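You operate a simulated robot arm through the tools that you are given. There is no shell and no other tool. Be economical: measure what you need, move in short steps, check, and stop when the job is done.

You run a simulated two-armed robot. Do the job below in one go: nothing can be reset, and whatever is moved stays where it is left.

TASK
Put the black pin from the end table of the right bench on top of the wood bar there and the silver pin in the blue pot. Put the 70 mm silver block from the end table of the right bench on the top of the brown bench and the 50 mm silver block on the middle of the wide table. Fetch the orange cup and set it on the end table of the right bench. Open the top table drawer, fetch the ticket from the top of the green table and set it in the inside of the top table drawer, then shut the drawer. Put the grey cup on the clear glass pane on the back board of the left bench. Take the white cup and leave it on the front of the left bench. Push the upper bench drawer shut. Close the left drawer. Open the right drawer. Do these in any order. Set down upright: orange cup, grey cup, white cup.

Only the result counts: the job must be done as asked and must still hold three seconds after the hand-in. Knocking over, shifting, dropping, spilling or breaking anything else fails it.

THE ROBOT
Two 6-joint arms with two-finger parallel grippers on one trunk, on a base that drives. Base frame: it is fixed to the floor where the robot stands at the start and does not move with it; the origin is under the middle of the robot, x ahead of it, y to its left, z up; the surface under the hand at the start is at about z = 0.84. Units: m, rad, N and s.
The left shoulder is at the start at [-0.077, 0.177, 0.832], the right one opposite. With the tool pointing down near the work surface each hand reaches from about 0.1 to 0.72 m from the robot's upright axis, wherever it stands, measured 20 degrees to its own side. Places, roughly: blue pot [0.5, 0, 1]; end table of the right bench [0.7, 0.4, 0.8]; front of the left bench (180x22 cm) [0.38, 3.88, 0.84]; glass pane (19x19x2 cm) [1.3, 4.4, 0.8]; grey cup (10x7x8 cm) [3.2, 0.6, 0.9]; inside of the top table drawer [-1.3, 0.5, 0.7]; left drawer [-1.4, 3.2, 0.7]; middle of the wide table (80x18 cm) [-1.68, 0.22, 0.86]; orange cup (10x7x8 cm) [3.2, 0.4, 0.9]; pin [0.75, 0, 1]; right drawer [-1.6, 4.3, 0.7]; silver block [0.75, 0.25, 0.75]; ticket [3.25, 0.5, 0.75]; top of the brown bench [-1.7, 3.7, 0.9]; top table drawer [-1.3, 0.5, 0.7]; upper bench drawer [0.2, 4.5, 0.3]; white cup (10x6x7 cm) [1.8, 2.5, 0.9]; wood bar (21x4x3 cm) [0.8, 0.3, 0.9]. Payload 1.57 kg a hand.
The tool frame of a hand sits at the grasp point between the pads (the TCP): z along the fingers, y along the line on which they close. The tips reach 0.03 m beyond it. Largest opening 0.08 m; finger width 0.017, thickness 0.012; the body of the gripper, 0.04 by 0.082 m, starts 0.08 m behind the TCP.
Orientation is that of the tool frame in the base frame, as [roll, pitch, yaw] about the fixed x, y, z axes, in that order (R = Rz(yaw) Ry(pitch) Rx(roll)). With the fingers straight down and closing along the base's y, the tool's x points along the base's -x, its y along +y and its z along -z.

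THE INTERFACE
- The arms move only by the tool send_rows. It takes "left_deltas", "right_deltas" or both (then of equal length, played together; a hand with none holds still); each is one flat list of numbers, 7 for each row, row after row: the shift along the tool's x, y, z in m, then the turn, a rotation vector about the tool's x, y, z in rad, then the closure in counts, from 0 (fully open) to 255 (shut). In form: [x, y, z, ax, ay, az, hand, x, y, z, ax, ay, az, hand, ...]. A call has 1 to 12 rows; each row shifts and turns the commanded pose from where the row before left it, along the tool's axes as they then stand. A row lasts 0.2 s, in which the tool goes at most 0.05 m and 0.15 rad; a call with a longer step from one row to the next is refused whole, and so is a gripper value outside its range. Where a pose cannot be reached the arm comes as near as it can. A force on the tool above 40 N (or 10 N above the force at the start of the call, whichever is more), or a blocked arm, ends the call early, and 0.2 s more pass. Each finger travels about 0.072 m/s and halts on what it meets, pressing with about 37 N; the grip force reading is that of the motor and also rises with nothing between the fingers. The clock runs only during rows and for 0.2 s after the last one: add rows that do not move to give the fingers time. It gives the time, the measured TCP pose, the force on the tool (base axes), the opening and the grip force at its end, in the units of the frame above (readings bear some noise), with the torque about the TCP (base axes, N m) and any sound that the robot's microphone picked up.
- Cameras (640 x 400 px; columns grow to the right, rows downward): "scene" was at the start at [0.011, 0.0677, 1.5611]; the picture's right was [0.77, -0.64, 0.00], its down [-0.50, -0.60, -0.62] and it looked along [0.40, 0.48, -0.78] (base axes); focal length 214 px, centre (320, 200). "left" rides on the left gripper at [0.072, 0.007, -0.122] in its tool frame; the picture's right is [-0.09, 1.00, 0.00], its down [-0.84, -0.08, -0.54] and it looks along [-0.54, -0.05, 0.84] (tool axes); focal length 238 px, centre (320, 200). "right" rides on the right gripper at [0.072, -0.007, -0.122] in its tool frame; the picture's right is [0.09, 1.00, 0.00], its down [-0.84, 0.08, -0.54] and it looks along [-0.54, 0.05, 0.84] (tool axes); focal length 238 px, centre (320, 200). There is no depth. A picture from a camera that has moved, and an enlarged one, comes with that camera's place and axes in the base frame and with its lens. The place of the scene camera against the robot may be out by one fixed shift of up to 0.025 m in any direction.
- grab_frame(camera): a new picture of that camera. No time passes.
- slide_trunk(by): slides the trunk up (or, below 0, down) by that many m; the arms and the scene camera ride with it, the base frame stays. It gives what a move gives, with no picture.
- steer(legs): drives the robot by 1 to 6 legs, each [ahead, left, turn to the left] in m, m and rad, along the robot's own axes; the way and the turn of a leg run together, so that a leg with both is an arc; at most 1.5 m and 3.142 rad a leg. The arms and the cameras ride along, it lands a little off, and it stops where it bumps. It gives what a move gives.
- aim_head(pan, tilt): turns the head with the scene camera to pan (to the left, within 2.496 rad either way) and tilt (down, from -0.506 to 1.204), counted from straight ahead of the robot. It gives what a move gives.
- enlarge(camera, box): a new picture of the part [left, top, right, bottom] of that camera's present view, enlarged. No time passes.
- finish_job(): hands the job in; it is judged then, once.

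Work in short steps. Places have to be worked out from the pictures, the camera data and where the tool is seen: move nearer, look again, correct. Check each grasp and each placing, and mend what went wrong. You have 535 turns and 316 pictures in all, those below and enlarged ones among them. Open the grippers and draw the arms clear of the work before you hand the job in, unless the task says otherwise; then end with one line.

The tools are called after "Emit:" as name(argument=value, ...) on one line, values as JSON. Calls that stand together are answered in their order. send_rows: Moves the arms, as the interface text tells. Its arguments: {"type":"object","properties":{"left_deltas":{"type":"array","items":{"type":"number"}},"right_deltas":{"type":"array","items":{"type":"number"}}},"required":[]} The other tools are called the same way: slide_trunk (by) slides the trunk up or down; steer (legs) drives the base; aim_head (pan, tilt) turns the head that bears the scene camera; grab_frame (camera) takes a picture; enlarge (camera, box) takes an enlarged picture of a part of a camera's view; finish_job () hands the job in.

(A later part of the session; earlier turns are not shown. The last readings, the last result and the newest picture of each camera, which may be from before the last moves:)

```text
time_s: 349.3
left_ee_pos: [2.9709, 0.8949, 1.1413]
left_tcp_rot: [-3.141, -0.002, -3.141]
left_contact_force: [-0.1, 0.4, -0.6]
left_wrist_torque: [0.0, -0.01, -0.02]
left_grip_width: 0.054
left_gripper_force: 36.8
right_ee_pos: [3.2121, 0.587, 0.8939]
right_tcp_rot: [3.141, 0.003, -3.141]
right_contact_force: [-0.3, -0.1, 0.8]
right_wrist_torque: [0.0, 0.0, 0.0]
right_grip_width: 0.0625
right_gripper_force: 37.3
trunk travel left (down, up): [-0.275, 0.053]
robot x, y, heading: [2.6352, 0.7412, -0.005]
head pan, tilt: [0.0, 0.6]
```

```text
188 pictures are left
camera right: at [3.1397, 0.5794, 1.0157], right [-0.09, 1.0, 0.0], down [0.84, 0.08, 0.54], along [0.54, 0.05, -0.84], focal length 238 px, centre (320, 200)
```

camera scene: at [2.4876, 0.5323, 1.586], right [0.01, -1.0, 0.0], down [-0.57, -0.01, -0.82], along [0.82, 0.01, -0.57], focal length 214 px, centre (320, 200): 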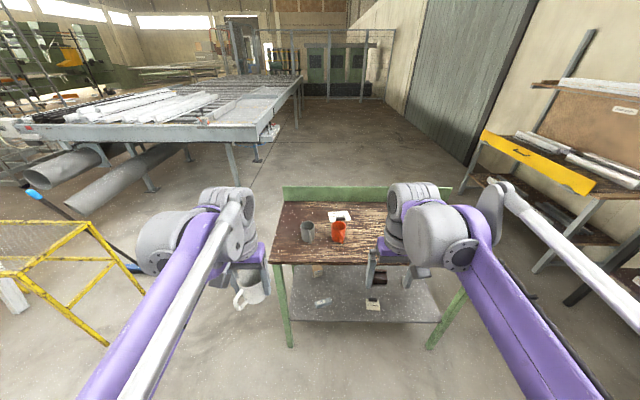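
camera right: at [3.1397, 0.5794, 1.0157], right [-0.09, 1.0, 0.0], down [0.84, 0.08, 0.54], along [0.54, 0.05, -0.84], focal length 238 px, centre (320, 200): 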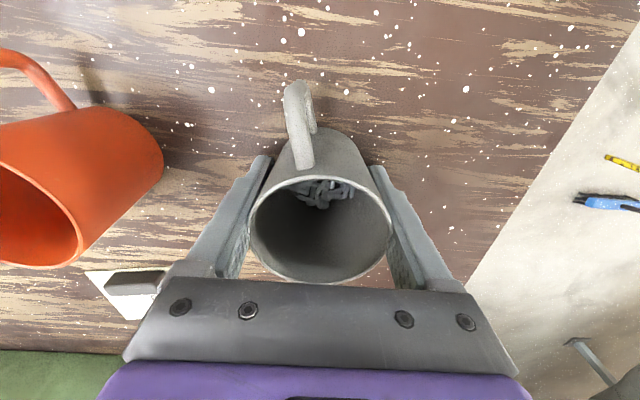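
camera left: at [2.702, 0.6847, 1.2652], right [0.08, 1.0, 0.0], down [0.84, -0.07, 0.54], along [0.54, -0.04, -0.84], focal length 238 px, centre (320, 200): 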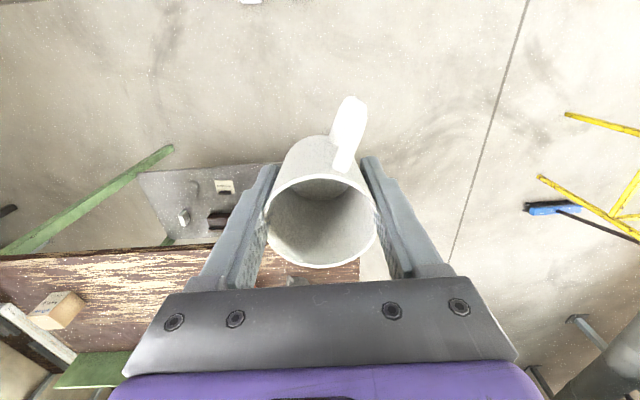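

Held at 62.5 mm. I lift slowly and level, then draw back.

Emit:
send_rows(right_deltas=[0, 0, -0.003, 0, 0, 0, 255, 0, 0, -0.006, 0, 0, 0, 255, 0, 0, -0.01, 0, 0, 0, 255, 0, 0, -0.015, 0, 0, 0, 255, 0, 0, -0.02, 0, 0, 0, 255, 0, 0, -0.025, 0, 0, 0, 255, 0, 0, -0.03, 0, 0, 0, 255, 0.01, 0, -0.03, 0, 0, 0, 255, 0.02, 0, -0.03, 0, 0, 0, 255, 0.03, 0, -0.03, 0, 0, 0, 255, 0.03, 0, -0.02, 0, 0, 0, 255, 0.03, 0, -0.01, 0, 0, 0, 255])

Emit:
send_rows(right_deltas=[0.03, 0, 0, 0, 0, 0, 255, 0.03, 0, 0, 0, 0, 0, 255, 0.025, 0, 0, 0, 0, 0, 255, 0.01, 0, 0, 0, 0, 0, 255])

Emit:
grab_frame(camera="right")

```text
time_s: 351.9
left_ee_pos: [2.9698, 0.8947, 1.1422]
left_tcp_rot: [-3.141, -0.001, -3.14]
left_contact_force: [0.2, -0.7, -0.6]
left_wrist_torque: [0.0, 0.01, -0.02]
left_grip_width: 0.0542
left_gripper_force: 37.0
right_ee_pos: [3.0898, 0.5866, 1.1247]
right_tcp_rot: [3.141, 0.003, -3.141]
right_contact_force: [-0.5, -0.3, -0.8]
right_wrist_torque: [0.0, -0.02, 0.0]
right_grip_width: 0.0622
right_gripper_force: 36.9
trunk travel left (down, up): [-0.275, 0.053]
robot x, y, heading: [2.634, 0.7436, -0.001]
head pan, tilt: [0.0, 0.6]
```

```text
time_s: 352.9
left_ee_pos: [2.9704, 0.8944, 1.1415]
left_tcp_rot: [-3.141, -0.002, 3.142]
left_contact_force: [-0.2, 0.0, 0.0]
left_wrist_torque: [0.02, 0.03, 0.0]
left_grip_width: 0.0542
left_gripper_force: 37.8
right_ee_pos: [2.9947, 0.5874, 1.1224]
right_tcp_rot: [3.141, 0.004, -3.141]
right_contact_force: [-0.1, -0.8, -0.9]
right_wrist_torque: [-0.02, 0.01, 0.0]
right_grip_width: 0.0625
right_gripper_force: 37.1
trunk travel left (down, up): [-0.275, 0.053]
robot x, y, heading: [2.6334, 0.74, 0.005]
head pan, tilt: [0.0, 0.6]
```

```text
187 pictures are left
camera right: at [2.9234, 0.5804, 1.2443], right [-0.09, 1.0, 0.0], down [0.84, 0.08, 0.54], along [0.54, 0.05, -0.84], focal length 238 px, centre (320, 200)
```

right: 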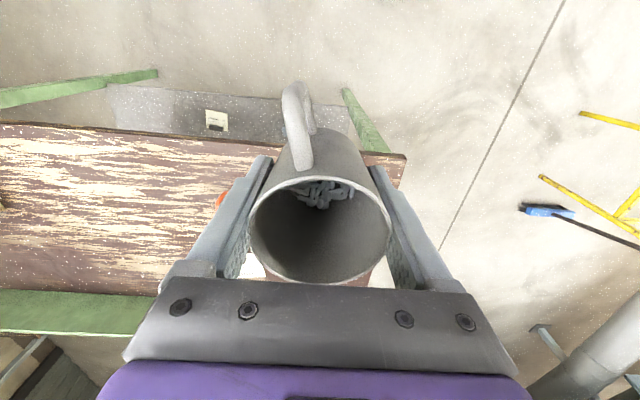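

Both cups are held. I drive back north around the left bench's end.

Emit:
steer(legs=[[-0.3, 0, 0], [0, 0, 1.571], [1.5, 0, 0], [1.5, 0, 0], [1.5, 0, 0]])

```text
time_s: 379.9
left_ee_pos: [2.1261, 5.5767, 1.142]
left_tcp_rot: [-3.141, 0.0, -1.546]
left_contact_force: [0.7, -0.1, -0.7]
left_wrist_torque: [0.01, 0.02, 0.01]
left_grip_width: 0.0543
left_gripper_force: 36.8
right_ee_pos: [2.4321, 5.6094, 1.1231]
right_tcp_rot: [-3.141, 0.004, -1.547]
right_contact_force: [0.4, 0.3, -0.5]
right_wrist_torque: [0.05, -0.02, 0.02]
right_grip_width: 0.0607
right_gripper_force: 36.9
trunk travel left (down, up): [-0.275, 0.053]
robot x, y, heading: [2.2869, 5.2454, 1.598]
head pan, tilt: [0.0, 0.6]
```

Emit:
steer(legs=[[0, 0, 1.544], [0.82, -0.12, 0], [0, 0, 1.571]])

Emit:
aim_head(pan=0.0, tilt=0.7)

Emit:
grab_frame(camera="scene")

Emit:
grab_frame(camera="right")

```text
time_s: 391.9
left_ee_pos: [1.6243, 5.0336, 1.1411]
left_tcp_rot: [3.142, -0.002, 1.577]
left_contact_force: [-0.5, -0.3, -0.9]
left_wrist_torque: [0.01, -0.01, 0.01]
left_grip_width: 0.0542
left_gripper_force: 37.4
right_ee_pos: [1.3178, 5.0079, 1.1234]
right_tcp_rot: [3.141, 0.002, 1.578]
right_contact_force: [-0.1, -0.3, -1.2]
right_wrist_torque: [-0.01, 0.02, -0.01]
right_grip_width: 0.0603
right_gripper_force: 37.1
trunk travel left (down, up): [-0.275, 0.053]
robot x, y, heading: [1.4684, 5.3702, -1.566]
head pan, tilt: [0.0, 0.6]
```

```text
time_s: 392.6
left_ee_pos: [1.6245, 5.0338, 1.1407]
left_tcp_rot: [3.141, -0.002, 1.578]
left_contact_force: [-0.1, 0.4, -0.9]
left_wrist_torque: [0.0, -0.03, 0.02]
left_grip_width: 0.0543
left_gripper_force: 36.6
right_ee_pos: [1.3166, 5.007, 1.1227]
right_tcp_rot: [3.14, 0.002, 1.578]
right_contact_force: [-0.1, 0.1, -0.4]
right_wrist_torque: [0.01, 0.0, -0.02]
right_grip_width: 0.0601
right_gripper_force: 36.8
trunk travel left (down, up): [-0.275, 0.053]
robot x, y, heading: [1.4683, 5.3693, -1.566]
head pan, tilt: [0.0, 0.7]
```

```text
186 pictures are left
camera scene: at [1.4731, 5.3368, 1.5774], right [-1.0, -0.01, 0.0], down [0.0, 0.64, -0.77], along [0.0, -0.77, -0.64], focal length 214 px, centre (320, 200)
```

scene: 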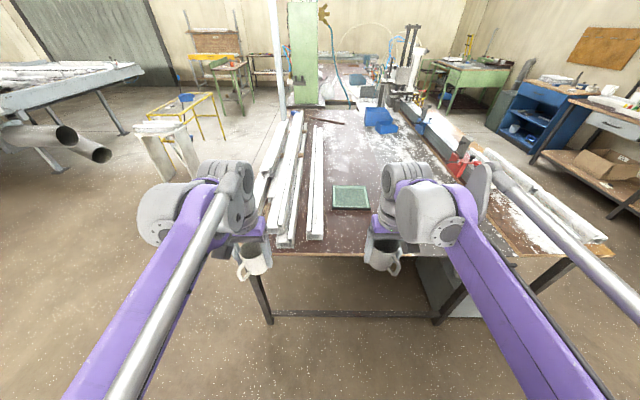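

```text
185 pictures are left
camera right: at [1.31, 5.0787, 1.2444], right [1.0, 0.1, 0.0], down [0.08, -0.83, 0.54], along [0.05, -0.54, -0.84], focal length 238 px, centre (320, 200)
```

right: 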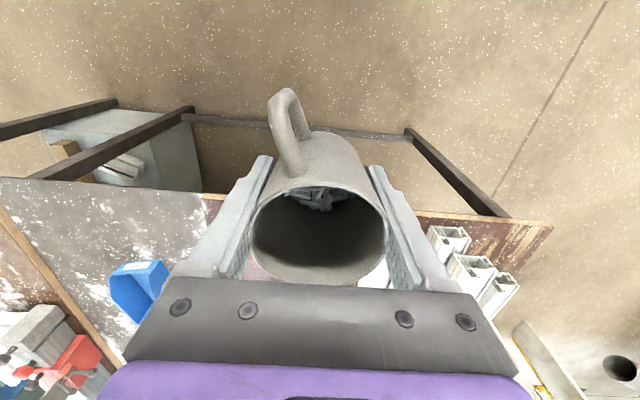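

The pane is at about [1.305,4.447]. I drive 0.3 m ahead to reach it.

Emit:
steer(legs=[[0.3, 0, -0.005]])

Emit:
grab_frame(camera="scene")

Emit:
grab_frame(camera="right")

```text
time_s: 394.6
left_ee_pos: [1.6236, 4.7323, 1.1422]
left_tcp_rot: [3.141, -0.003, 1.572]
left_contact_force: [-0.5, -0.1, -1.2]
left_wrist_torque: [0.01, 0.02, 0.01]
left_grip_width: 0.0544
left_gripper_force: 37.4
right_ee_pos: [1.3172, 4.7084, 1.1237]
right_tcp_rot: [3.142, 0.002, 1.573]
right_contact_force: [-0.2, -0.4, -0.1]
right_wrist_torque: [0.01, 0.01, -0.01]
right_grip_width: 0.0601
right_gripper_force: 37.2
trunk travel left (down, up): [-0.275, 0.053]
robot x, y, heading: [1.4666, 5.0737, -1.568]
head pan, tilt: [0.0, 0.7]
```

```text
184 pictures are left
camera scene: at [1.474, 5.0366, 1.5773], right [-1.0, 0.0, 0.0], down [0.0, 0.64, -0.77], along [0.0, -0.77, -0.64], focal length 214 px, centre (320, 200)
```

scene: 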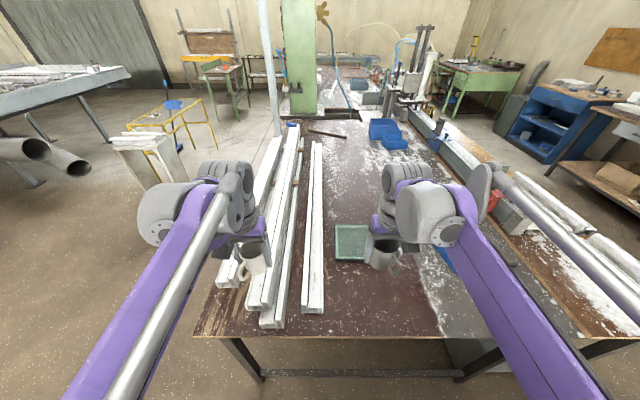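

```text
183 pictures are left
camera right: at [1.3097, 4.7793, 1.2443], right [1.0, 0.09, 0.0], down [0.08, -0.84, 0.54], along [0.05, -0.54, -0.84], focal length 238 px, centre (320, 200)
```

right: 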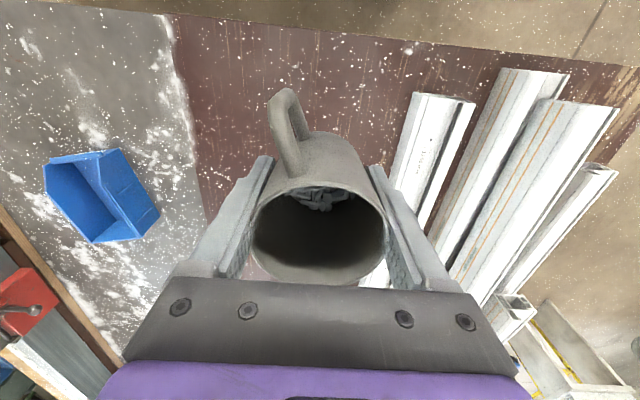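

I carry the grey cup over the pane centre (about [1.305,4.45]) at z≈1.0.

Emit:
send_rows(right_deltas=[-0.02, -0.002, 0, 0, 0, 0, 255, -0.03, -0.002, 0, 0, 0, 0, 255, -0.03, -0.002, 0, 0, 0, 0, 255, -0.03, -0.002, -0.0, 0, 0, 0, 255, -0.03, -0.002, 0.01, 0, 0, 0, 255, -0.03, -0.002, 0.02, 0, 0, 0, 255, -0.03, 0, 0.025, 0, 0, 0, 255, -0.03, 0, 0.025, 0, 0, 0, 255, -0.02, 0, 0.025, 0, 0, 0, 255, -0.008, 0, 0.02, 0, 0, 0, 255])

Emit:
grab_frame(camera="right")

Emit:
grab_frame(camera="scene")

```text
time_s: 396.8
left_ee_pos: [1.6237, 4.733, 1.142]
left_tcp_rot: [3.141, -0.002, 1.573]
left_contact_force: [0.2, 0.3, -0.2]
left_wrist_torque: [-0.01, 0.02, -0.04]
left_grip_width: 0.0539
left_gripper_force: 36.9
right_ee_pos: [1.3056, 4.4489, 0.9985]
right_tcp_rot: [3.141, 0.001, 1.571]
right_contact_force: [-0.4, 0.9, -0.3]
right_wrist_torque: [0.01, -0.01, -0.03]
right_grip_width: 0.0602
right_gripper_force: 36.8
trunk travel left (down, up): [-0.275, 0.053]
robot x, y, heading: [1.4735, 5.0739, -1.573]
head pan, tilt: [0.0, 0.7]
```

```text
182 pictures are left
camera right: at [1.2986, 4.5208, 1.1191], right [1.0, 0.09, 0.0], down [0.08, -0.84, 0.54], along [0.05, -0.54, -0.84], focal length 238 px, centre (320, 200)
```

right: 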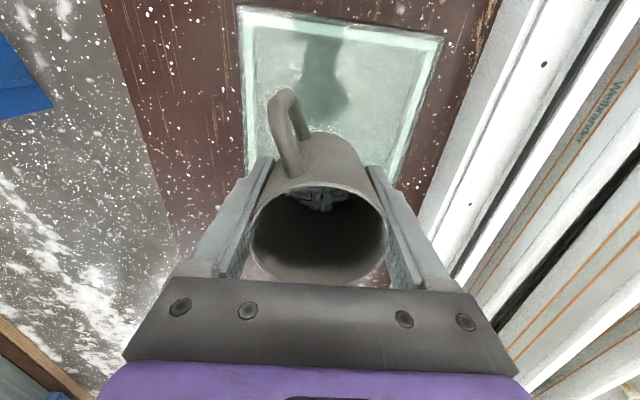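

```text
181 pictures are left
camera scene: at [1.4739, 5.0363, 1.5774], right [-1.0, 0.0, 0.0], down [0.0, 0.64, -0.76], along [0.0, -0.76, -0.64], focal length 214 px, centre (320, 200)
```

scene: 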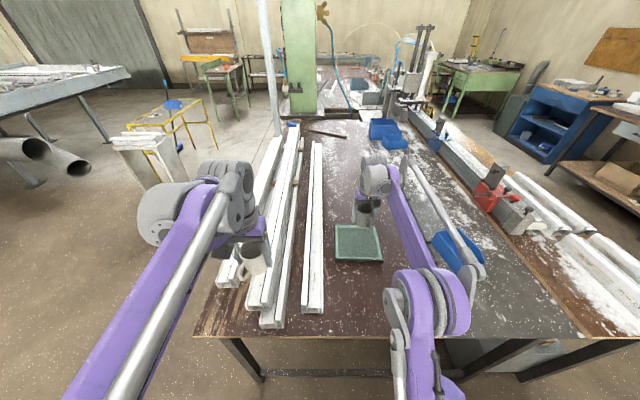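

The pane spans x 1.226–1.409 and y about 4.35–4.54, so the cup is over its centre. I shift 10 mm in x and lower.

Emit:
send_rows(right_deltas=[0, 0.01, 0.01, 0, 0, 0, 255, 0, 0, 0.02, 0, 0, 0, 255, 0, 0, 0.02, 0, 0, 0, 255, 0, 0, 0.012, 0, 0, 0, 255, 0, 0, 0.004, 0, 0, 0, 255, 0, 0, 0.003, 0, 0, 0, 255, 0, 0, 0.003, 0, 0, 0, 255, 0, 0, 0.003, 0, 0, 0, 255, 0, 0, 0.003, 0, 0, 0, 255])

Emit:
grab_frame(camera="right")

```text
time_s: 398.8
left_ee_pos: [1.6239, 4.7331, 1.1416]
left_tcp_rot: [3.141, -0.003, 1.572]
left_contact_force: [0.0, 0.0, -1.7]
left_wrist_torque: [-0.01, 0.0, 0.02]
left_grip_width: 0.0542
left_gripper_force: 37.1
right_ee_pos: [1.3153, 4.4493, 0.9205]
right_tcp_rot: [-3.141, 0.001, 1.573]
right_contact_force: [0.1, -0.7, -1.2]
right_wrist_torque: [0.02, 0.02, -0.02]
right_grip_width: 0.0603
right_gripper_force: 36.8
trunk travel left (down, up): [-0.275, 0.053]
robot x, y, heading: [1.4693, 5.0668, -1.57]
head pan, tilt: [0.0, 0.7]
```

```text
180 pictures are left
camera right: at [1.308, 4.5205, 1.0422], right [1.0, 0.09, 0.0], down [0.08, -0.84, 0.54], along [0.05, -0.54, -0.84], focal length 238 px, centre (320, 200)
```

right: 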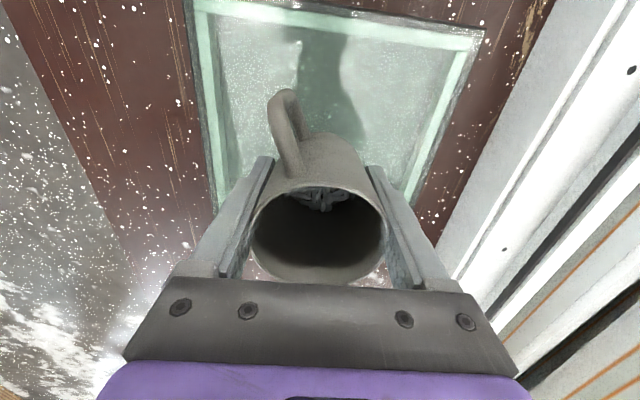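

Emit:
send_rows(right_deltas=[0, 0, 0.002, 0, 0, 0, 255, 0, 0, 0.002, 0, 0, 0, 255, 0, 0, 0.002, 0, 0, 0, 255, 0, 0, 0.002, 0, 0, 0, 255])

```text
time_s: 399.8
left_ee_pos: [1.6251, 4.7332, 1.1411]
left_tcp_rot: [-3.141, -0.004, 1.573]
left_contact_force: [-0.7, 0.5, -2.0]
left_wrist_torque: [0.02, -0.04, 0.01]
left_grip_width: 0.0543
left_gripper_force: 37.0
right_ee_pos: [1.3143, 4.4483, 0.9131]
right_tcp_rot: [3.141, 0.001, 1.573]
right_contact_force: [-0.8, -0.9, -0.9]
right_wrist_torque: [0.01, 0.02, 0.03]
right_grip_width: 0.0603
right_gripper_force: 36.9
trunk travel left (down, up): [-0.275, 0.053]
robot x, y, heading: [1.4678, 5.0712, -1.564]
head pan, tilt: [0.0, 0.7]
```

Emit:
send_rows(right_deltas=[0, 0, 0.002, 0, 0, 0, 255, 0, 0, 0.002, 0, 0, 0, 255, 0, 0, 0.002, 0, 0, 0, 255])

```text
time_s: 400.6
left_ee_pos: [1.6241, 4.733, 1.1425]
left_tcp_rot: [3.14, -0.002, 1.572]
left_contact_force: [-0.2, 0.4, -0.7]
left_wrist_torque: [-0.02, 0.01, 0.0]
left_grip_width: 0.0541
left_gripper_force: 37.0
right_ee_pos: [1.3145, 4.4489, 0.9061]
right_tcp_rot: [3.14, 0.002, 1.572]
right_contact_force: [-1.0, -0.3, -1.1]
right_wrist_torque: [-0.03, 0.0, 0.0]
right_grip_width: 0.0604
right_gripper_force: 36.6
trunk travel left (down, up): [-0.275, 0.053]
robot x, y, heading: [1.4709, 5.0722, -1.571]
head pan, tilt: [0.0, 0.7]
```

Emit:
send_rows(right_deltas=[0, 0, 0.002, 0, 0, 0, 255, 0, 0, 0.002, 0, 0, 0, 255, 0, 0, 0.001, 0, 0, 0, 255])

Emit:
grab_frame(camera="right")

```text
time_s: 401.4
left_ee_pos: [1.6246, 4.733, 1.1416]
left_tcp_rot: [3.141, -0.004, 1.572]
left_contact_force: [-0.4, -0.1, 0.1]
left_wrist_torque: [-0.01, 0.0, 0.0]
left_grip_width: 0.0543
left_gripper_force: 36.5
right_ee_pos: [1.3145, 4.4487, 0.9018]
right_tcp_rot: [-3.141, 0.001, 1.572]
right_contact_force: [-0.2, 0.6, -1.3]
right_wrist_torque: [-0.01, 0.0, -0.01]
right_grip_width: 0.0603
right_gripper_force: 36.7
trunk travel left (down, up): [-0.275, 0.053]
robot x, y, heading: [1.4695, 5.0722, -1.568]
head pan, tilt: [0.0, 0.7]
```

```text
179 pictures are left
camera right: at [1.3083, 4.5205, 1.0232], right [1.0, 0.09, 0.0], down [0.08, -0.84, 0.54], along [0.05, -0.54, -0.84], focal length 238 px, centre (320, 200)
```

right: 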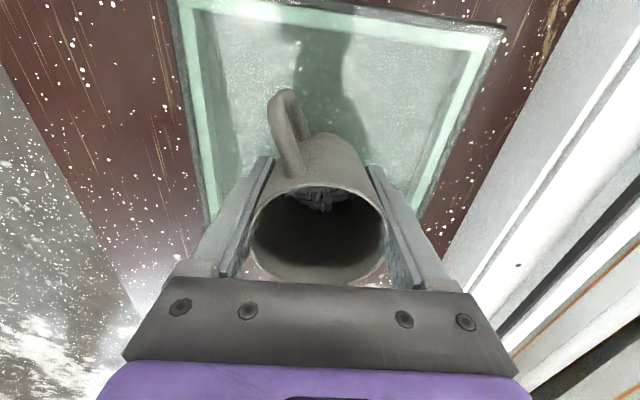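

Emit:
send_rows(right_deltas=[0, 0, 0.001, 0, 0, 0, 255, 0, 0, 0.001, 0, 0, 0, 255, 0, 0, 0.001, 0, 0, 0, 255])

Emit:
send_rows(right_deltas=[0, 0, 0.001, 0, 0, 0, 255, 0, 0, 0.001, 0, 0, 0, 255, 0, 0, 0, 0, 0, 0, 255])

```text
time_s: 402.2
left_ee_pos: [1.6245, 4.7335, 1.143]
left_tcp_rot: [-3.141, -0.004, 1.574]
left_contact_force: [0.1, 1.1, -1.2]
left_wrist_torque: [0.04, -0.01, 0.02]
left_grip_width: 0.0541
left_gripper_force: 37.1
right_ee_pos: [1.3154, 4.449, 0.9001]
right_tcp_rot: [-3.141, 0.001, 1.573]
right_contact_force: [0.0, 0.2, -0.4]
right_wrist_torque: [-0.01, 0.0, 0.01]
right_grip_width: 0.0602
right_gripper_force: 36.3
trunk travel left (down, up): [-0.275, 0.053]
robot x, y, heading: [1.4668, 5.0703, -1.57]
head pan, tilt: [0.0, 0.7]
```

```text
time_s: 403.0
left_ee_pos: [1.6242, 4.7336, 1.141]
left_tcp_rot: [-3.141, -0.004, 1.574]
left_contact_force: [-0.4, -0.3, -0.6]
left_wrist_torque: [0.05, 0.04, 0.02]
left_grip_width: 0.0542
left_gripper_force: 37.4
right_ee_pos: [1.3152, 4.4499, 0.8966]
right_tcp_rot: [3.141, 0.003, 1.573]
right_contact_force: [-0.3, -0.8, -2.1]
right_wrist_torque: [0.0, -0.01, 0.05]
right_grip_width: 0.0606
right_gripper_force: 37.0
trunk travel left (down, up): [-0.275, 0.053]
robot x, y, heading: [1.4687, 5.0709, -1.567]
head pan, tilt: [0.0, 0.7]
```

Emit:
send_rows(right_deltas=[0, 0, 0.001, 0, 0, 0, 255, 0, 0, 0.001, 0, 0, 0, 255, 0, 0, 0.001, 0, 0, 0, 255])

Emit:
grab_frame(camera="right")

```text
time_s: 403.8
left_ee_pos: [1.6238, 4.7338, 1.1416]
left_tcp_rot: [3.141, -0.001, 1.574]
left_contact_force: [-0.3, -0.1, -0.6]
left_wrist_torque: [0.01, 0.0, 0.0]
left_grip_width: 0.0543
left_gripper_force: 36.7
right_ee_pos: [1.3145, 4.4484, 0.8944]
right_tcp_rot: [-3.141, 0.002, 1.573]
right_contact_force: [-0.1, 0.6, 0.5]
right_wrist_torque: [-0.02, 0.0, -0.03]
right_grip_width: 0.0605
right_gripper_force: 37.1
trunk travel left (down, up): [-0.275, 0.053]
robot x, y, heading: [1.4695, 5.073, -1.568]
head pan, tilt: [0.0, 0.7]
```

```text
178 pictures are left
camera right: at [1.3079, 4.5208, 1.0151], right [1.0, 0.09, 0.0], down [0.08, -0.84, 0.54], along [0.05, -0.54, -0.84], focal length 238 px, centre (320, 200)
```

right: 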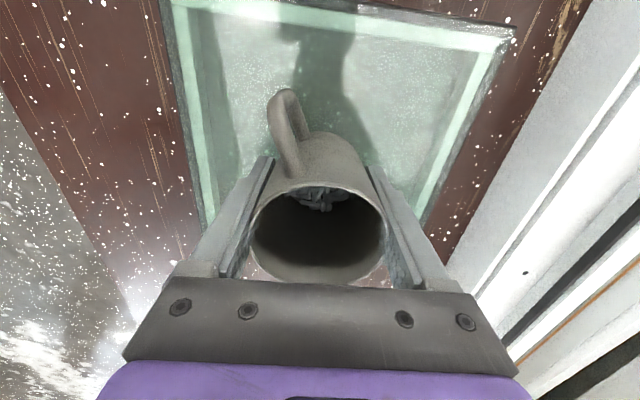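

Emit:
send_rows(right_deltas=[0, 0, 0.001, 0, 0, 0, 255, 0, 0, 0.001, 0, 0, 0, 255, 0, 0, 0.001, 0, 0, 0, 255, 0, 0, 0.001, 0, 0, 0, 255])

Emit:
send_rows(right_deltas=[0, 0, 0.001, 0, 0, 0, 255, 0, 0, 0.001, 0, 0, 0, 255])

```text
time_s: 404.8
left_ee_pos: [1.6242, 4.7347, 1.1414]
left_tcp_rot: [-3.14, -0.002, 1.573]
left_contact_force: [0.0, 0.1, 0.1]
left_wrist_torque: [-0.03, 0.02, 0.01]
left_grip_width: 0.054
left_gripper_force: 36.7
right_ee_pos: [1.3144, 4.4515, 0.8908]
right_tcp_rot: [-3.141, 0.002, 1.574]
right_contact_force: [-1.9, -6.1, 28.0]
right_wrist_torque: [0.34, 0.03, -0.01]
right_grip_width: 0.0604
right_gripper_force: 36.9
trunk travel left (down, up): [-0.275, 0.053]
robot x, y, heading: [1.4701, 5.0681, -1.574]
head pan, tilt: [0.0, 0.7]
```

```text
time_s: 405.4
left_ee_pos: [1.6242, 4.7358, 1.1429]
left_tcp_rot: [-3.14, -0.001, 1.572]
left_contact_force: [0.5, 0.9, -0.6]
left_wrist_torque: [-0.01, 0.03, -0.02]
left_grip_width: 0.0542
left_gripper_force: 36.6
right_ee_pos: [1.3142, 4.4521, 0.8898]
right_tcp_rot: [-3.14, 0.005, 1.573]
right_contact_force: [-3.6, -5.3, 35.8]
right_wrist_torque: [0.33, -0.19, -0.07]
right_grip_width: 0.0601
right_gripper_force: 37.1
trunk travel left (down, up): [-0.275, 0.053]
robot x, y, heading: [1.4734, 5.0705, -1.566]
head pan, tilt: [0.0, 0.7]
```

Contact. I ease up 3 mm, open, and look before rising.

Emit:
send_rows(right_deltas=[0, 0, -0.002, 0, 0, 0, 255, 0, 0, -0.001, 0, 0, 0, 255, 0, 0, 0, 0, 0, 0, 50, 0, 0, 0, 0, 0, 0, 30, 0, 0, 0, 0, 0, 0, 0, 0, 0, 0, 0, 0, 0, 0])

Emit:
grab_frame(camera="right")

```text
time_s: 406.8
left_ee_pos: [1.6243, 4.7324, 1.1416]
left_tcp_rot: [-3.141, -0.003, 1.572]
left_contact_force: [0.4, 0.2, -0.6]
left_wrist_torque: [-0.03, 0.0, 0.04]
left_grip_width: 0.0542
left_gripper_force: 36.6
right_ee_pos: [1.3157, 4.4497, 0.8911]
right_tcp_rot: [3.14, 0.002, 1.574]
right_contact_force: [-0.1, 0.1, 0.6]
right_wrist_torque: [0.01, -0.01, 0.0]
right_grip_width: 0.0803
right_gripper_force: 0.2
trunk travel left (down, up): [-0.275, 0.053]
robot x, y, heading: [1.4695, 5.0703, -1.561]
head pan, tilt: [0.0, 0.7]
```

```text
177 pictures are left
camera right: at [1.308, 4.5207, 1.0121], right [1.0, 0.09, 0.0], down [0.08, -0.84, 0.54], along [0.05, -0.54, -0.84], focal length 238 px, centre (320, 200)
```

right: 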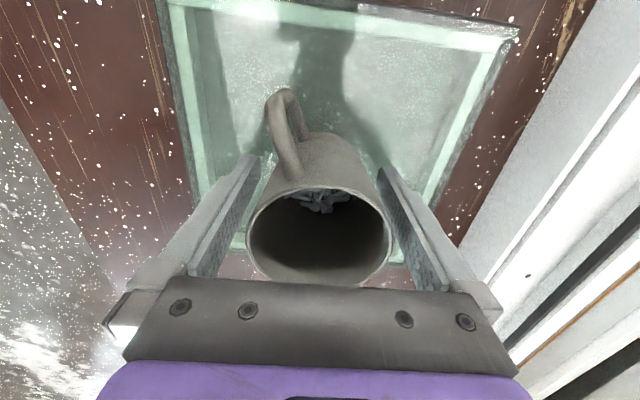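

The cup stands free between the fingers. I rise straight up.

Emit:
send_rows(right_deltas=[0, 0, -0.01, 0, 0, 0, 0, 0, 0, -0.02, 0, 0, 0, 0, 0, 0, -0.03, 0, 0, 0, 0, 0, 0, -0.04, 0, 0, 0, 0, 0, 0, -0.04, 0, 0, 0, 0, 0.02, 0, -0.04, 0, 0, 0, 0, 0.03, 0, -0.03, 0, 0, 0, 0])

Emit:
grab_frame(camera="right")

```text
time_s: 408.4
left_ee_pos: [1.624, 4.7338, 1.1432]
left_tcp_rot: [-3.141, -0.001, 1.574]
left_contact_force: [-0.5, -0.8, -0.6]
left_wrist_torque: [0.0, 0.0, 0.0]
left_grip_width: 0.0544
left_gripper_force: 36.7
right_ee_pos: [1.3139, 4.5022, 1.1023]
right_tcp_rot: [3.14, 0.004, 1.571]
right_contact_force: [-0.3, -0.3, 0.2]
right_wrist_torque: [-0.03, -0.04, 0.02]
right_grip_width: 0.0802
right_gripper_force: 0.1
trunk travel left (down, up): [-0.275, 0.053]
robot x, y, heading: [1.4722, 5.0764, -1.572]
head pan, tilt: [0.0, 0.7]
```

```text
176 pictures are left
camera right: at [1.3079, 4.5734, 1.223], right [1.0, 0.09, 0.0], down [0.08, -0.83, 0.54], along [0.05, -0.54, -0.84], focal length 238 px, centre (320, 200)
```

right: 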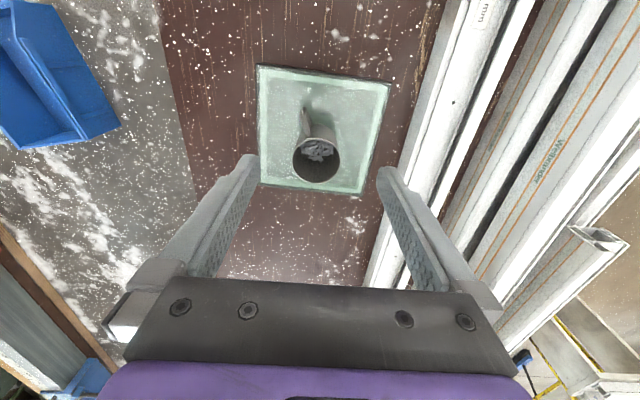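

The grey cup stands on the pane. I now take the white cup around to the front of the left bench.

Emit:
steer(legs=[[-0.3, 0, 0], [0, 0, -1.571], [1.3, 0, 0], [0.6, 0, 0], [0, 1.4, 0], [0, 0.5, 0]])

Emit:
steer(legs=[[0, 0, 3.141]])

Emit:
aim_head(pan=0.0, tilt=0.8)

Emit:
grab_frame(camera="scene")

```text
time_s: 439.9
left_ee_pos: [-0.7705, 3.3273, 1.1425]
left_tcp_rot: [-3.141, -0.002, -0.005]
left_contact_force: [0.6, 0.0, -0.1]
left_wrist_torque: [-0.03, 0.02, -0.03]
left_grip_width: 0.0543
left_gripper_force: 37.6
right_ee_pos: [-1.0022, 3.6389, 1.1008]
right_tcp_rot: [-3.142, 0.002, -0.005]
right_contact_force: [0.5, -0.2, 0.0]
right_wrist_torque: [0.02, 0.0, -0.03]
right_grip_width: 0.0801
right_gripper_force: 0.0
trunk travel left (down, up): [-0.275, 0.053]
robot x, y, heading: [-0.4317, 3.4779, 3.135]
head pan, tilt: [0.0, 0.7]
```

```text
time_s: 447.7
left_ee_pos: [-0.0934, 3.628, 1.1415]
left_tcp_rot: [-3.142, -0.005, 3.13]
left_contact_force: [-0.8, -0.4, -1.1]
left_wrist_torque: [-0.02, 0.01, -0.01]
left_grip_width: 0.0542
left_gripper_force: 37.5
right_ee_pos: [0.1351, 3.315, 1.1001]
right_tcp_rot: [3.14, 0.001, 3.129]
right_contact_force: [-0.2, 0.7, -0.2]
right_wrist_torque: [-0.02, 0.0, 0.0]
right_grip_width: 0.0799
right_gripper_force: 0.2
trunk travel left (down, up): [-0.275, 0.053]
robot x, y, heading: [-0.4302, 3.4808, -0.011]
head pan, tilt: [0.0, 0.7]
```

```text
time_s: 448.4
left_ee_pos: [-0.0924, 3.6271, 1.1427]
left_tcp_rot: [-3.141, -0.005, 3.129]
left_contact_force: [0.3, 0.9, -1.4]
left_wrist_torque: [0.01, 0.05, 0.0]
left_grip_width: 0.0541
left_gripper_force: 36.9
right_ee_pos: [0.1364, 3.3138, 1.1009]
right_tcp_rot: [-3.141, 0.002, 3.129]
right_contact_force: [-0.4, 0.1, 0.5]
right_wrist_torque: [0.04, 0.03, 0.0]
right_grip_width: 0.0802
right_gripper_force: 0.1
trunk travel left (down, up): [-0.275, 0.053]
robot x, y, heading: [-0.4337, 3.477, -0.008]
head pan, tilt: [0.0, 0.799]
```

```text
175 pictures are left
camera scene: at [-0.3884, 3.4875, 1.5692], right [-0.01, -1.0, 0.0], down [-0.72, 0.01, -0.7], along [0.7, -0.01, -0.72], focal length 214 px, centre (320, 200)
```

scene: 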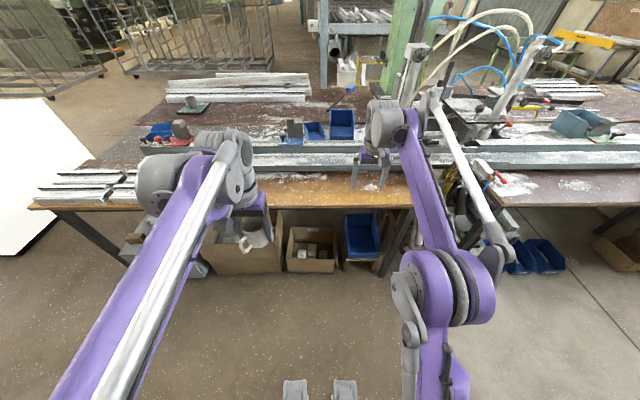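

Free wood strip is at x≈0.29–0.5 around y≈3.5. I retract the right hand and drive 0.3 m closer.

Emit:
send_rows(right_deltas=[0.04, 0, 0, 0, 0, 0, 0, 0.04, 0, 0, 0, 0, 0, 0, 0.04, 0, 0, 0, 0, 0, 0, 0.04, 0, 0, 0, 0, 0, 0, 0.04, 0, 0, 0, 0, 0, 0, 0.03, 0, 0, 0, 0, 0, 0])

Emit:
steer(legs=[[0.3, 0, 0.008]])

Emit:
grab_frame(camera="left")

Emit:
grab_frame(camera="scene")

```text
time_s: 449.8
left_ee_pos: [-0.0926, 3.6271, 1.143]
left_tcp_rot: [-3.141, -0.002, 3.13]
left_contact_force: [-0.5, 0.4, -0.4]
left_wrist_torque: [-0.02, -0.02, 0.01]
left_grip_width: 0.0544
left_gripper_force: 37.1
right_ee_pos: [-0.0947, 3.3171, 1.0995]
right_tcp_rot: [-3.14, 0.004, 3.13]
right_contact_force: [-0.3, -0.1, 0.1]
right_wrist_torque: [0.02, -0.01, -0.02]
right_grip_width: 0.0797
right_gripper_force: 0.0
trunk travel left (down, up): [-0.275, 0.053]
robot x, y, heading: [-0.4315, 3.4786, -0.013]
head pan, tilt: [0.0, 0.799]
```

```text
time_s: 451.8
left_ee_pos: [0.205, 3.6273, 1.143]
left_tcp_rot: [-3.141, -0.004, 3.138]
left_contact_force: [0.1, 1.1, -1.1]
left_wrist_torque: [0.02, 0.02, 0.0]
left_grip_width: 0.0539
left_gripper_force: 36.6
right_ee_pos: [0.2072, 3.3161, 1.1003]
right_tcp_rot: [3.141, 0.002, 3.137]
right_contact_force: [0.4, -0.5, 0.1]
right_wrist_torque: [0.02, 0.02, -0.02]
right_grip_width: 0.0799
right_gripper_force: 0.1
trunk travel left (down, up): [-0.275, 0.053]
robot x, y, heading: [-0.1315, 3.4748, -0.003]
head pan, tilt: [0.0, 0.799]
```

```text
174 pictures are left
camera left: at [0.1354, 3.6338, 1.2651], right [0.1, 1.0, 0.0], down [0.84, -0.08, 0.54], along [0.54, -0.05, -0.84], focal length 238 px, centre (320, 200)
```

left: 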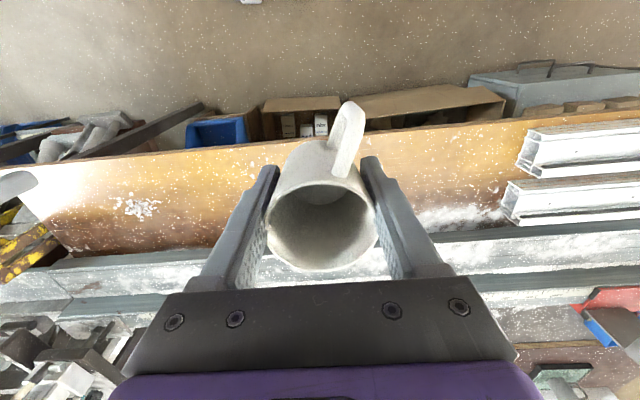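

```text
173 pictures are left
camera scene: at [-0.0893, 3.4852, 1.5691], right [0.0, -1.0, 0.0], down [-0.72, 0.0, -0.7], along [0.7, 0.0, -0.72], focal length 214 px, centre (320, 200)
```

scene: 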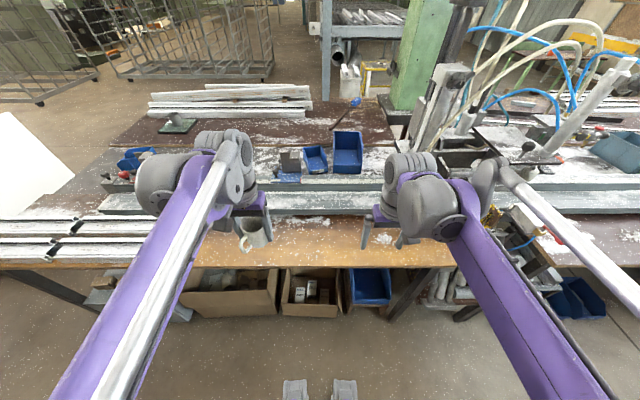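

I move the cup over the strip (x≈0.385) and lower to z≈0.9.

Emit:
send_rows(left_deltas=[-0.03, 0, 0, 0, 0, 0, 255, -0.03, 0, 0, 0, 0, 0, 255, -0.03, 0, 0.01, 0, 0, 0, 255, -0.03, 0, 0.02, 0, 0, 0, 255, -0.03, 0, 0.03, 0, 0, 0, 255, -0.03, 0, 0.035, 0, 0, 0, 255, 0, 0, 0.04, 0, 0, 0, 255, 0, 0, 0.04, 0, 0, 0, 255, 0, 0, 0.035, 0, 0, 0, 255, 0, 0, 0.02, 0, 0, 0, 255])

Emit:
grab_frame(camera="left")

```text
time_s: 454.0
left_ee_pos: [0.3856, 3.6258, 0.9116]
left_tcp_rot: [-3.141, -0.003, 3.139]
left_contact_force: [-0.9, 0.1, -1.1]
left_wrist_torque: [0.03, -0.03, -0.02]
left_grip_width: 0.0542
left_gripper_force: 37.0
right_ee_pos: [0.2073, 3.3171, 1.1]
right_tcp_rot: [3.141, 0.003, 3.137]
right_contact_force: [0.8, 0.6, 0.0]
right_wrist_torque: [-0.01, -0.01, 0.02]
right_grip_width: 0.08
right_gripper_force: 0.1
trunk travel left (down, up): [-0.275, 0.053]
robot x, y, heading: [-0.1347, 3.4768, -0.004]
head pan, tilt: [0.0, 0.799]
```

```text
172 pictures are left
camera left: at [0.315, 3.6329, 1.0345], right [0.1, 1.0, 0.0], down [0.84, -0.08, 0.54], along [0.54, -0.05, -0.84], focal length 238 px, centre (320, 200)
```

left: 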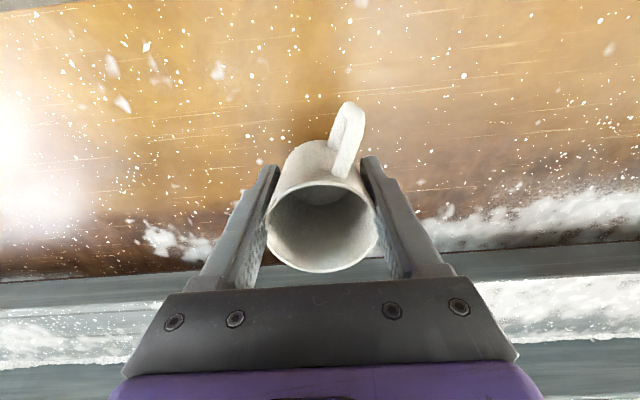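

Emit:
send_rows(left_deltas=[0, 0, 0.006, 0, 0, 0, 255, 0, 0, 0.005, 0, 0, 0, 255, 0, 0, 0.003, 0, 0, 0, 255, 0, 0, 0.003, 0, 0, 0, 255, 0, 0, 0.003, 0, 0, 0, 255])

Emit:
send_rows(left_deltas=[0, 0, 0.002, 0, 0, 0, 255, 0, 0, 0.002, 0, 0, 0, 255, 0, 0, 0.002, 0, 0, 0, 255])

```text
time_s: 455.2
left_ee_pos: [0.3863, 3.6267, 0.8917]
left_tcp_rot: [-3.142, -0.003, 3.138]
left_contact_force: [0.8, 0.1, -0.4]
left_wrist_torque: [-0.02, 0.03, 0.0]
left_grip_width: 0.054
left_gripper_force: 37.1
right_ee_pos: [0.2069, 3.3183, 1.1002]
right_tcp_rot: [3.141, 0.002, 3.137]
right_contact_force: [0.3, -0.4, 1.0]
right_wrist_torque: [0.0, 0.0, 0.04]
right_grip_width: 0.08
right_gripper_force: 0.1
trunk travel left (down, up): [-0.275, 0.053]
robot x, y, heading: [-0.1318, 3.4768, -0.003]
head pan, tilt: [0.0, 0.799]
```

```text
time_s: 456.0
left_ee_pos: [0.3857, 3.6255, 0.8844]
left_tcp_rot: [-3.141, -0.002, 3.138]
left_contact_force: [0.2, 0.8, -0.1]
left_wrist_torque: [0.0, 0.0, -0.01]
left_grip_width: 0.0544
left_gripper_force: 36.6
right_ee_pos: [0.208, 3.3163, 1.0997]
right_tcp_rot: [-3.141, 0.002, 3.136]
right_contact_force: [-0.2, 0.3, 0.3]
right_wrist_torque: [0.01, -0.01, -0.02]
right_grip_width: 0.0799
right_gripper_force: 0.1
trunk travel left (down, up): [-0.275, 0.053]
robot x, y, heading: [-0.1331, 3.4788, -0.009]
head pan, tilt: [0.0, 0.799]
```

Emit:
send_rows(left_deltas=[0, 0, 0.0015, 0, 0, 0, 255, 0, 0, 0.0015, 0, 0, 0, 255, 0, 0, 0.001, 0, 0, 0, 255])

Emit:
grab_frame(camera="left")

```text
time_s: 456.8
left_ee_pos: [0.3846, 3.6267, 0.8817]
left_tcp_rot: [3.14, -0.004, 3.139]
left_contact_force: [0.6, 0.0, -0.6]
left_wrist_torque: [-0.02, 0.02, -0.03]
left_grip_width: 0.0541
left_gripper_force: 36.8
right_ee_pos: [0.2077, 3.3167, 1.1013]
right_tcp_rot: [-3.14, 0.001, 3.137]
right_contact_force: [1.0, -0.1, -0.2]
right_wrist_torque: [0.02, 0.03, 0.02]
right_grip_width: 0.0799
right_gripper_force: 0.1
trunk travel left (down, up): [-0.275, 0.053]
robot x, y, heading: [-0.1305, 3.4774, -0.012]
head pan, tilt: [0.0, 0.799]
```

```text
171 pictures are left
camera left: at [0.3149, 3.6329, 1.0045], right [0.1, 1.0, 0.0], down [0.84, -0.08, 0.54], along [0.54, -0.05, -0.84], focal length 238 px, centre (320, 200)
```

left: 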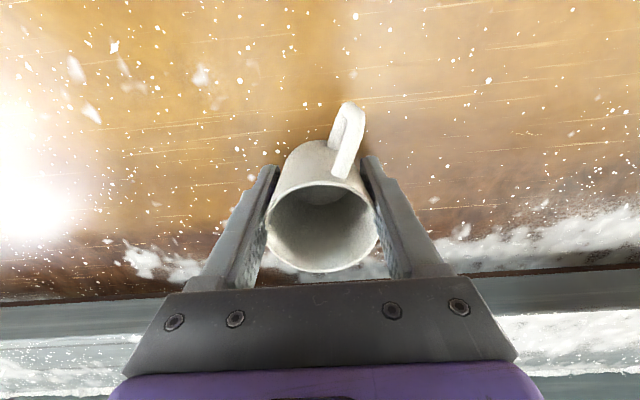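

Emit:
send_rows(left_deltas=[0, 0, 0.0015, 0, 0, 0, 255, 0, 0, 0.0015, 0, 0, 0, 255, 0, 0, 0.001, 0, 0, 0, 255, 0, 0, 0.001, 0, 0, 0, 255])

```text
time_s: 457.8
left_ee_pos: [0.3846, 3.6253, 0.8777]
left_tcp_rot: [3.141, -0.001, 3.135]
left_contact_force: [5.6, -1.0, 28.1]
left_wrist_torque: [0.05, 0.08, -0.01]
left_grip_width: 0.0545
left_gripper_force: 37.1
right_ee_pos: [0.2057, 3.3157, 1.1008]
right_tcp_rot: [-3.141, 0.002, 3.137]
right_contact_force: [-0.9, 0.7, -0.2]
right_wrist_torque: [-0.03, -0.01, 0.02]
right_grip_width: 0.0801
right_gripper_force: 0.0
trunk travel left (down, up): [-0.275, 0.053]
robot x, y, heading: [-0.129, 3.4764, -0.008]
head pan, tilt: [0.0, 0.799]
```

The cup is seated. I ease up, open, and rise.

Emit:
send_rows(left_deltas=[0, 0, -0.002, 0, 0, 0, 255, 0, 0, 0, 0, 0, 0, 70, 0, 0, 0, 0, 0, 0, 30, 0, 0, 0, 0, 0, 0, 0, 0, 0, 0, 0, 0, 0, 0, 0, 0, -0.015, 0, 0, 0, 0, 0, 0, -0.03, 0, 0, 0, 0, 0, 0, -0.04, 0, 0, 0, 0, 0, 0, -0.04, 0, 0, 0, 0, 0, 0, -0.04, 0, 0, 0, 0, 0.03, 0, -0.03, 0, 0, 0, 0, 0.04, 0, -0.02, 0, 0, 0, 0])

Emit:
grab_frame(camera="left")

```text
time_s: 460.4
left_ee_pos: [0.313, 3.6276, 1.094]
left_tcp_rot: [-3.141, -0.003, 3.137]
left_contact_force: [-0.5, 0.2, -0.1]
left_wrist_torque: [-0.01, -0.02, -0.02]
left_grip_width: 0.0802
left_gripper_force: 0.1
right_ee_pos: [0.2053, 3.3171, 1.099]
right_tcp_rot: [3.141, 0.002, 3.138]
right_contact_force: [-0.4, -0.3, 0.9]
right_wrist_torque: [0.0, 0.0, 0.02]
right_grip_width: 0.0797
right_gripper_force: 0.1
trunk travel left (down, up): [-0.275, 0.053]
robot x, y, heading: [-0.1309, 3.4754, -0.008]
head pan, tilt: [0.0, 0.799]
```

```text
170 pictures are left
camera left: at [0.2426, 3.6333, 1.2175], right [0.1, 1.0, 0.0], down [0.84, -0.08, 0.54], along [0.54, -0.05, -0.84], focal length 238 px, centre (320, 200)
```

left: 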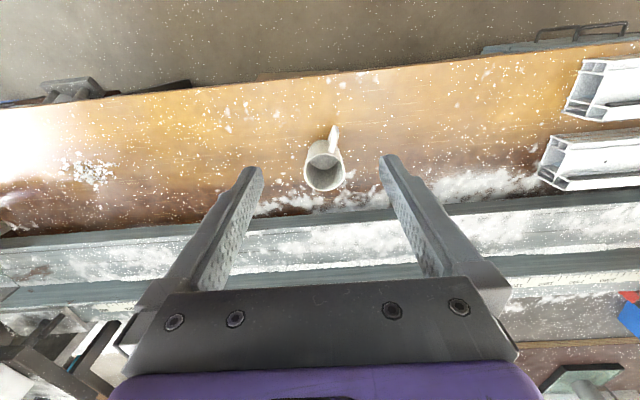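

The white cup stands on the bench front. Remaining: orange cup and ticket. I drive back south around the end table to the green table.

Emit:
steer(legs=[[-0.22, 0, 0.01], [0, -1.5, 0], [0, -1.5, 0], [0, -1.1, 0]])

```text
time_s: 497.3
left_ee_pos: [0.1288, -0.4557, 1.0936]
left_tcp_rot: [-3.141, -0.004, -3.134]
left_contact_force: [-0.3, 0.0, 0.8]
left_wrist_torque: [0.0, 0.0, 0.0]
left_grip_width: 0.08
left_gripper_force: 0.0
right_ee_pos: [0.026, -0.7665, 1.1009]
right_tcp_rot: [3.141, 0.002, -3.135]
right_contact_force: [0.2, 0.9, 0.0]
right_wrist_torque: [0.01, 0.02, 0.0]
right_grip_width: 0.0803
right_gripper_force: 0.0
trunk travel left (down, up): [-0.275, 0.053]
robot x, y, heading: [-0.3207, -0.6106, 0.002]
head pan, tilt: [0.0, 0.799]
```

Emit:
steer(legs=[[1.4, 0, 0], [1.25, 0, 0], [0, 1.1, 0]])

Emit:
aim_head(pan=0.0, tilt=0.7)

Emit:
grab_frame(camera="scene")

```text
time_s: 519.7
left_ee_pos: [2.761, 0.6629, 1.0941]
left_tcp_rot: [3.141, -0.002, -3.132]
left_contact_force: [0.3, -0.4, -0.2]
left_wrist_torque: [0.01, 0.02, 0.0]
left_grip_width: 0.08
left_gripper_force: 0.1
right_ee_pos: [2.6581, 0.3513, 1.0985]
right_tcp_rot: [-3.141, 0.002, -3.13]
right_contact_force: [0.3, -0.1, 0.4]
right_wrist_torque: [0.02, 0.0, -0.01]
right_grip_width: 0.08
right_gripper_force: 0.0
trunk travel left (down, up): [-0.275, 0.053]
robot x, y, heading: [2.3175, 0.5079, 0.009]
head pan, tilt: [0.0, 0.799]
```

```text
time_s: 520.3
left_ee_pos: [2.7601, 0.6632, 1.094]
left_tcp_rot: [3.142, -0.005, -3.132]
left_contact_force: [-0.5, 0.2, -0.4]
left_wrist_torque: [0.01, 0.01, -0.01]
left_grip_width: 0.0799
left_gripper_force: 0.0
right_ee_pos: [2.6578, 0.3508, 1.1012]
right_tcp_rot: [3.141, 0.001, -3.133]
right_contact_force: [0.8, -1.0, 0.3]
right_wrist_torque: [-0.02, 0.01, 0.01]
right_grip_width: 0.08
right_gripper_force: 0.1
trunk travel left (down, up): [-0.275, 0.053]
robot x, y, heading: [2.3152, 0.5084, 0.006]
head pan, tilt: [0.0, 0.7]
```

```text
169 pictures are left
camera scene: at [2.3632, 0.5157, 1.5774], right [0.01, -1.0, 0.0], down [-0.64, -0.01, -0.76], along [0.76, 0.01, -0.64], focal length 214 px, centre (320, 200)
```

scene: 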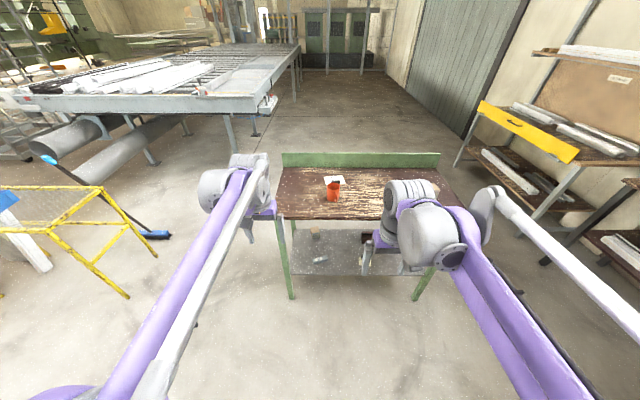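

Emit:
steer(legs=[[0.33, 0.08, -0.006]])

Emit:
grab_frame(camera="right")

Emit:
grab_frame(camera="left")

```text
time_s: 522.6
left_ee_pos: [3.0905, 0.7427, 1.0926]
left_tcp_rot: [3.141, -0.004, -3.138]
left_contact_force: [-0.2, 0.5, -1.2]
left_wrist_torque: [0.03, 0.01, -0.02]
left_grip_width: 0.0801
left_gripper_force: 0.0
right_ee_pos: [2.9866, 0.4325, 1.1001]
right_tcp_rot: [3.141, 0.003, -3.139]
right_contact_force: [0.6, 0.2, -0.2]
right_wrist_torque: [-0.03, 0.03, 0.01]
right_grip_width: 0.08
right_gripper_force: 0.1
trunk travel left (down, up): [-0.275, 0.053]
robot x, y, heading: [2.6455, 0.5891, 0.008]
head pan, tilt: [0.0, 0.7]
```

```text
168 pictures are left
camera right: at [2.9145, 0.424, 1.2211], right [-0.1, 1.0, 0.0], down [0.84, 0.08, 0.54], along [0.54, 0.05, -0.84], focal length 238 px, centre (320, 200)
```

right: 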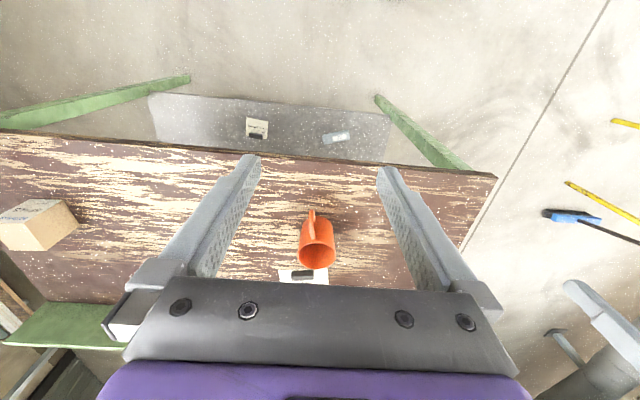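

```text
167 pictures are left
camera left: at [3.0211, 0.748, 1.2167], right [0.09, 1.0, 0.0], down [0.84, -0.07, 0.54], along [0.54, -0.05, -0.84], focal length 238 px, centre (320, 200)
```

left: 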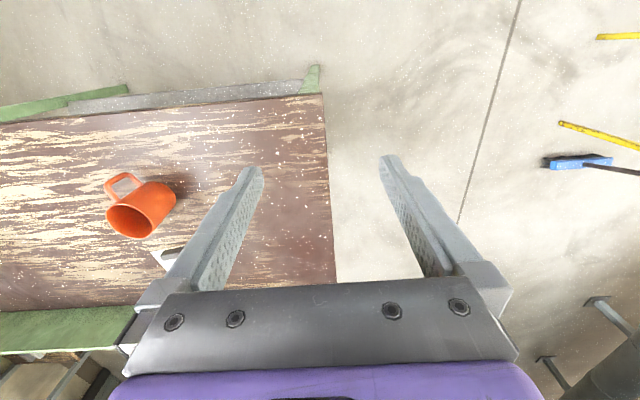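

Orange cup ≈[3.21,0.446]. I bring the right hand over it at z≈1.01.

Emit:
send_rows(right_deltas=[-0.035, 0.002, 0, 0, 0, 0, 0, -0.04, 0.002, 0, 0, 0, 0, 0, -0.04, 0.002, 0.0, 0, 0, 0, 0, -0.04, 0.002, 0.02, 0, 0, 0, 0, -0.035, 0.002, 0.03, 0, 0, 0, 0, -0.028, 0.003, 0.03, 0, 0, 0, 0])

Emit:
grab_frame(camera="right")

```text
time_s: 524.0
left_ee_pos: [3.0927, 0.7418, 1.0934]
left_tcp_rot: [3.141, -0.003, -3.139]
left_contact_force: [0.2, 0.0, 1.1]
left_wrist_torque: [-0.03, 0.04, 0.01]
left_grip_width: 0.0798
left_gripper_force: 0.1
right_ee_pos: [3.2063, 0.4448, 1.0211]
right_tcp_rot: [3.141, 0.003, -3.139]
right_contact_force: [0.5, 0.1, -0.4]
right_wrist_torque: [-0.03, -0.03, 0.04]
right_grip_width: 0.0799
right_gripper_force: 0.2
trunk travel left (down, up): [-0.275, 0.053]
robot x, y, heading: [2.6458, 0.5859, -0.001]
head pan, tilt: [0.0, 0.7]
```

```text
166 pictures are left
camera right: at [3.1346, 0.4374, 1.142], right [-0.1, 1.0, 0.0], down [0.84, 0.08, 0.54], along [0.54, 0.05, -0.84], focal length 238 px, centre (320, 200)
```

right: 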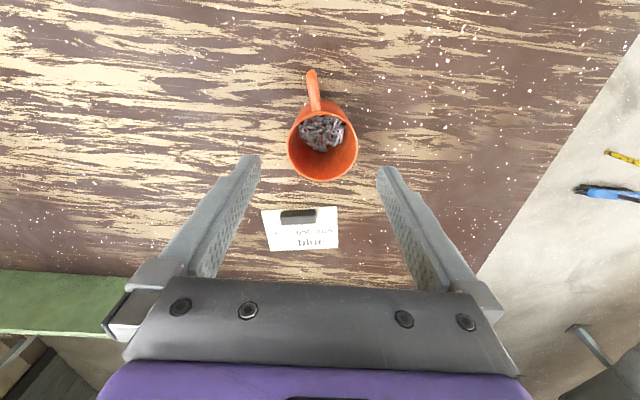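

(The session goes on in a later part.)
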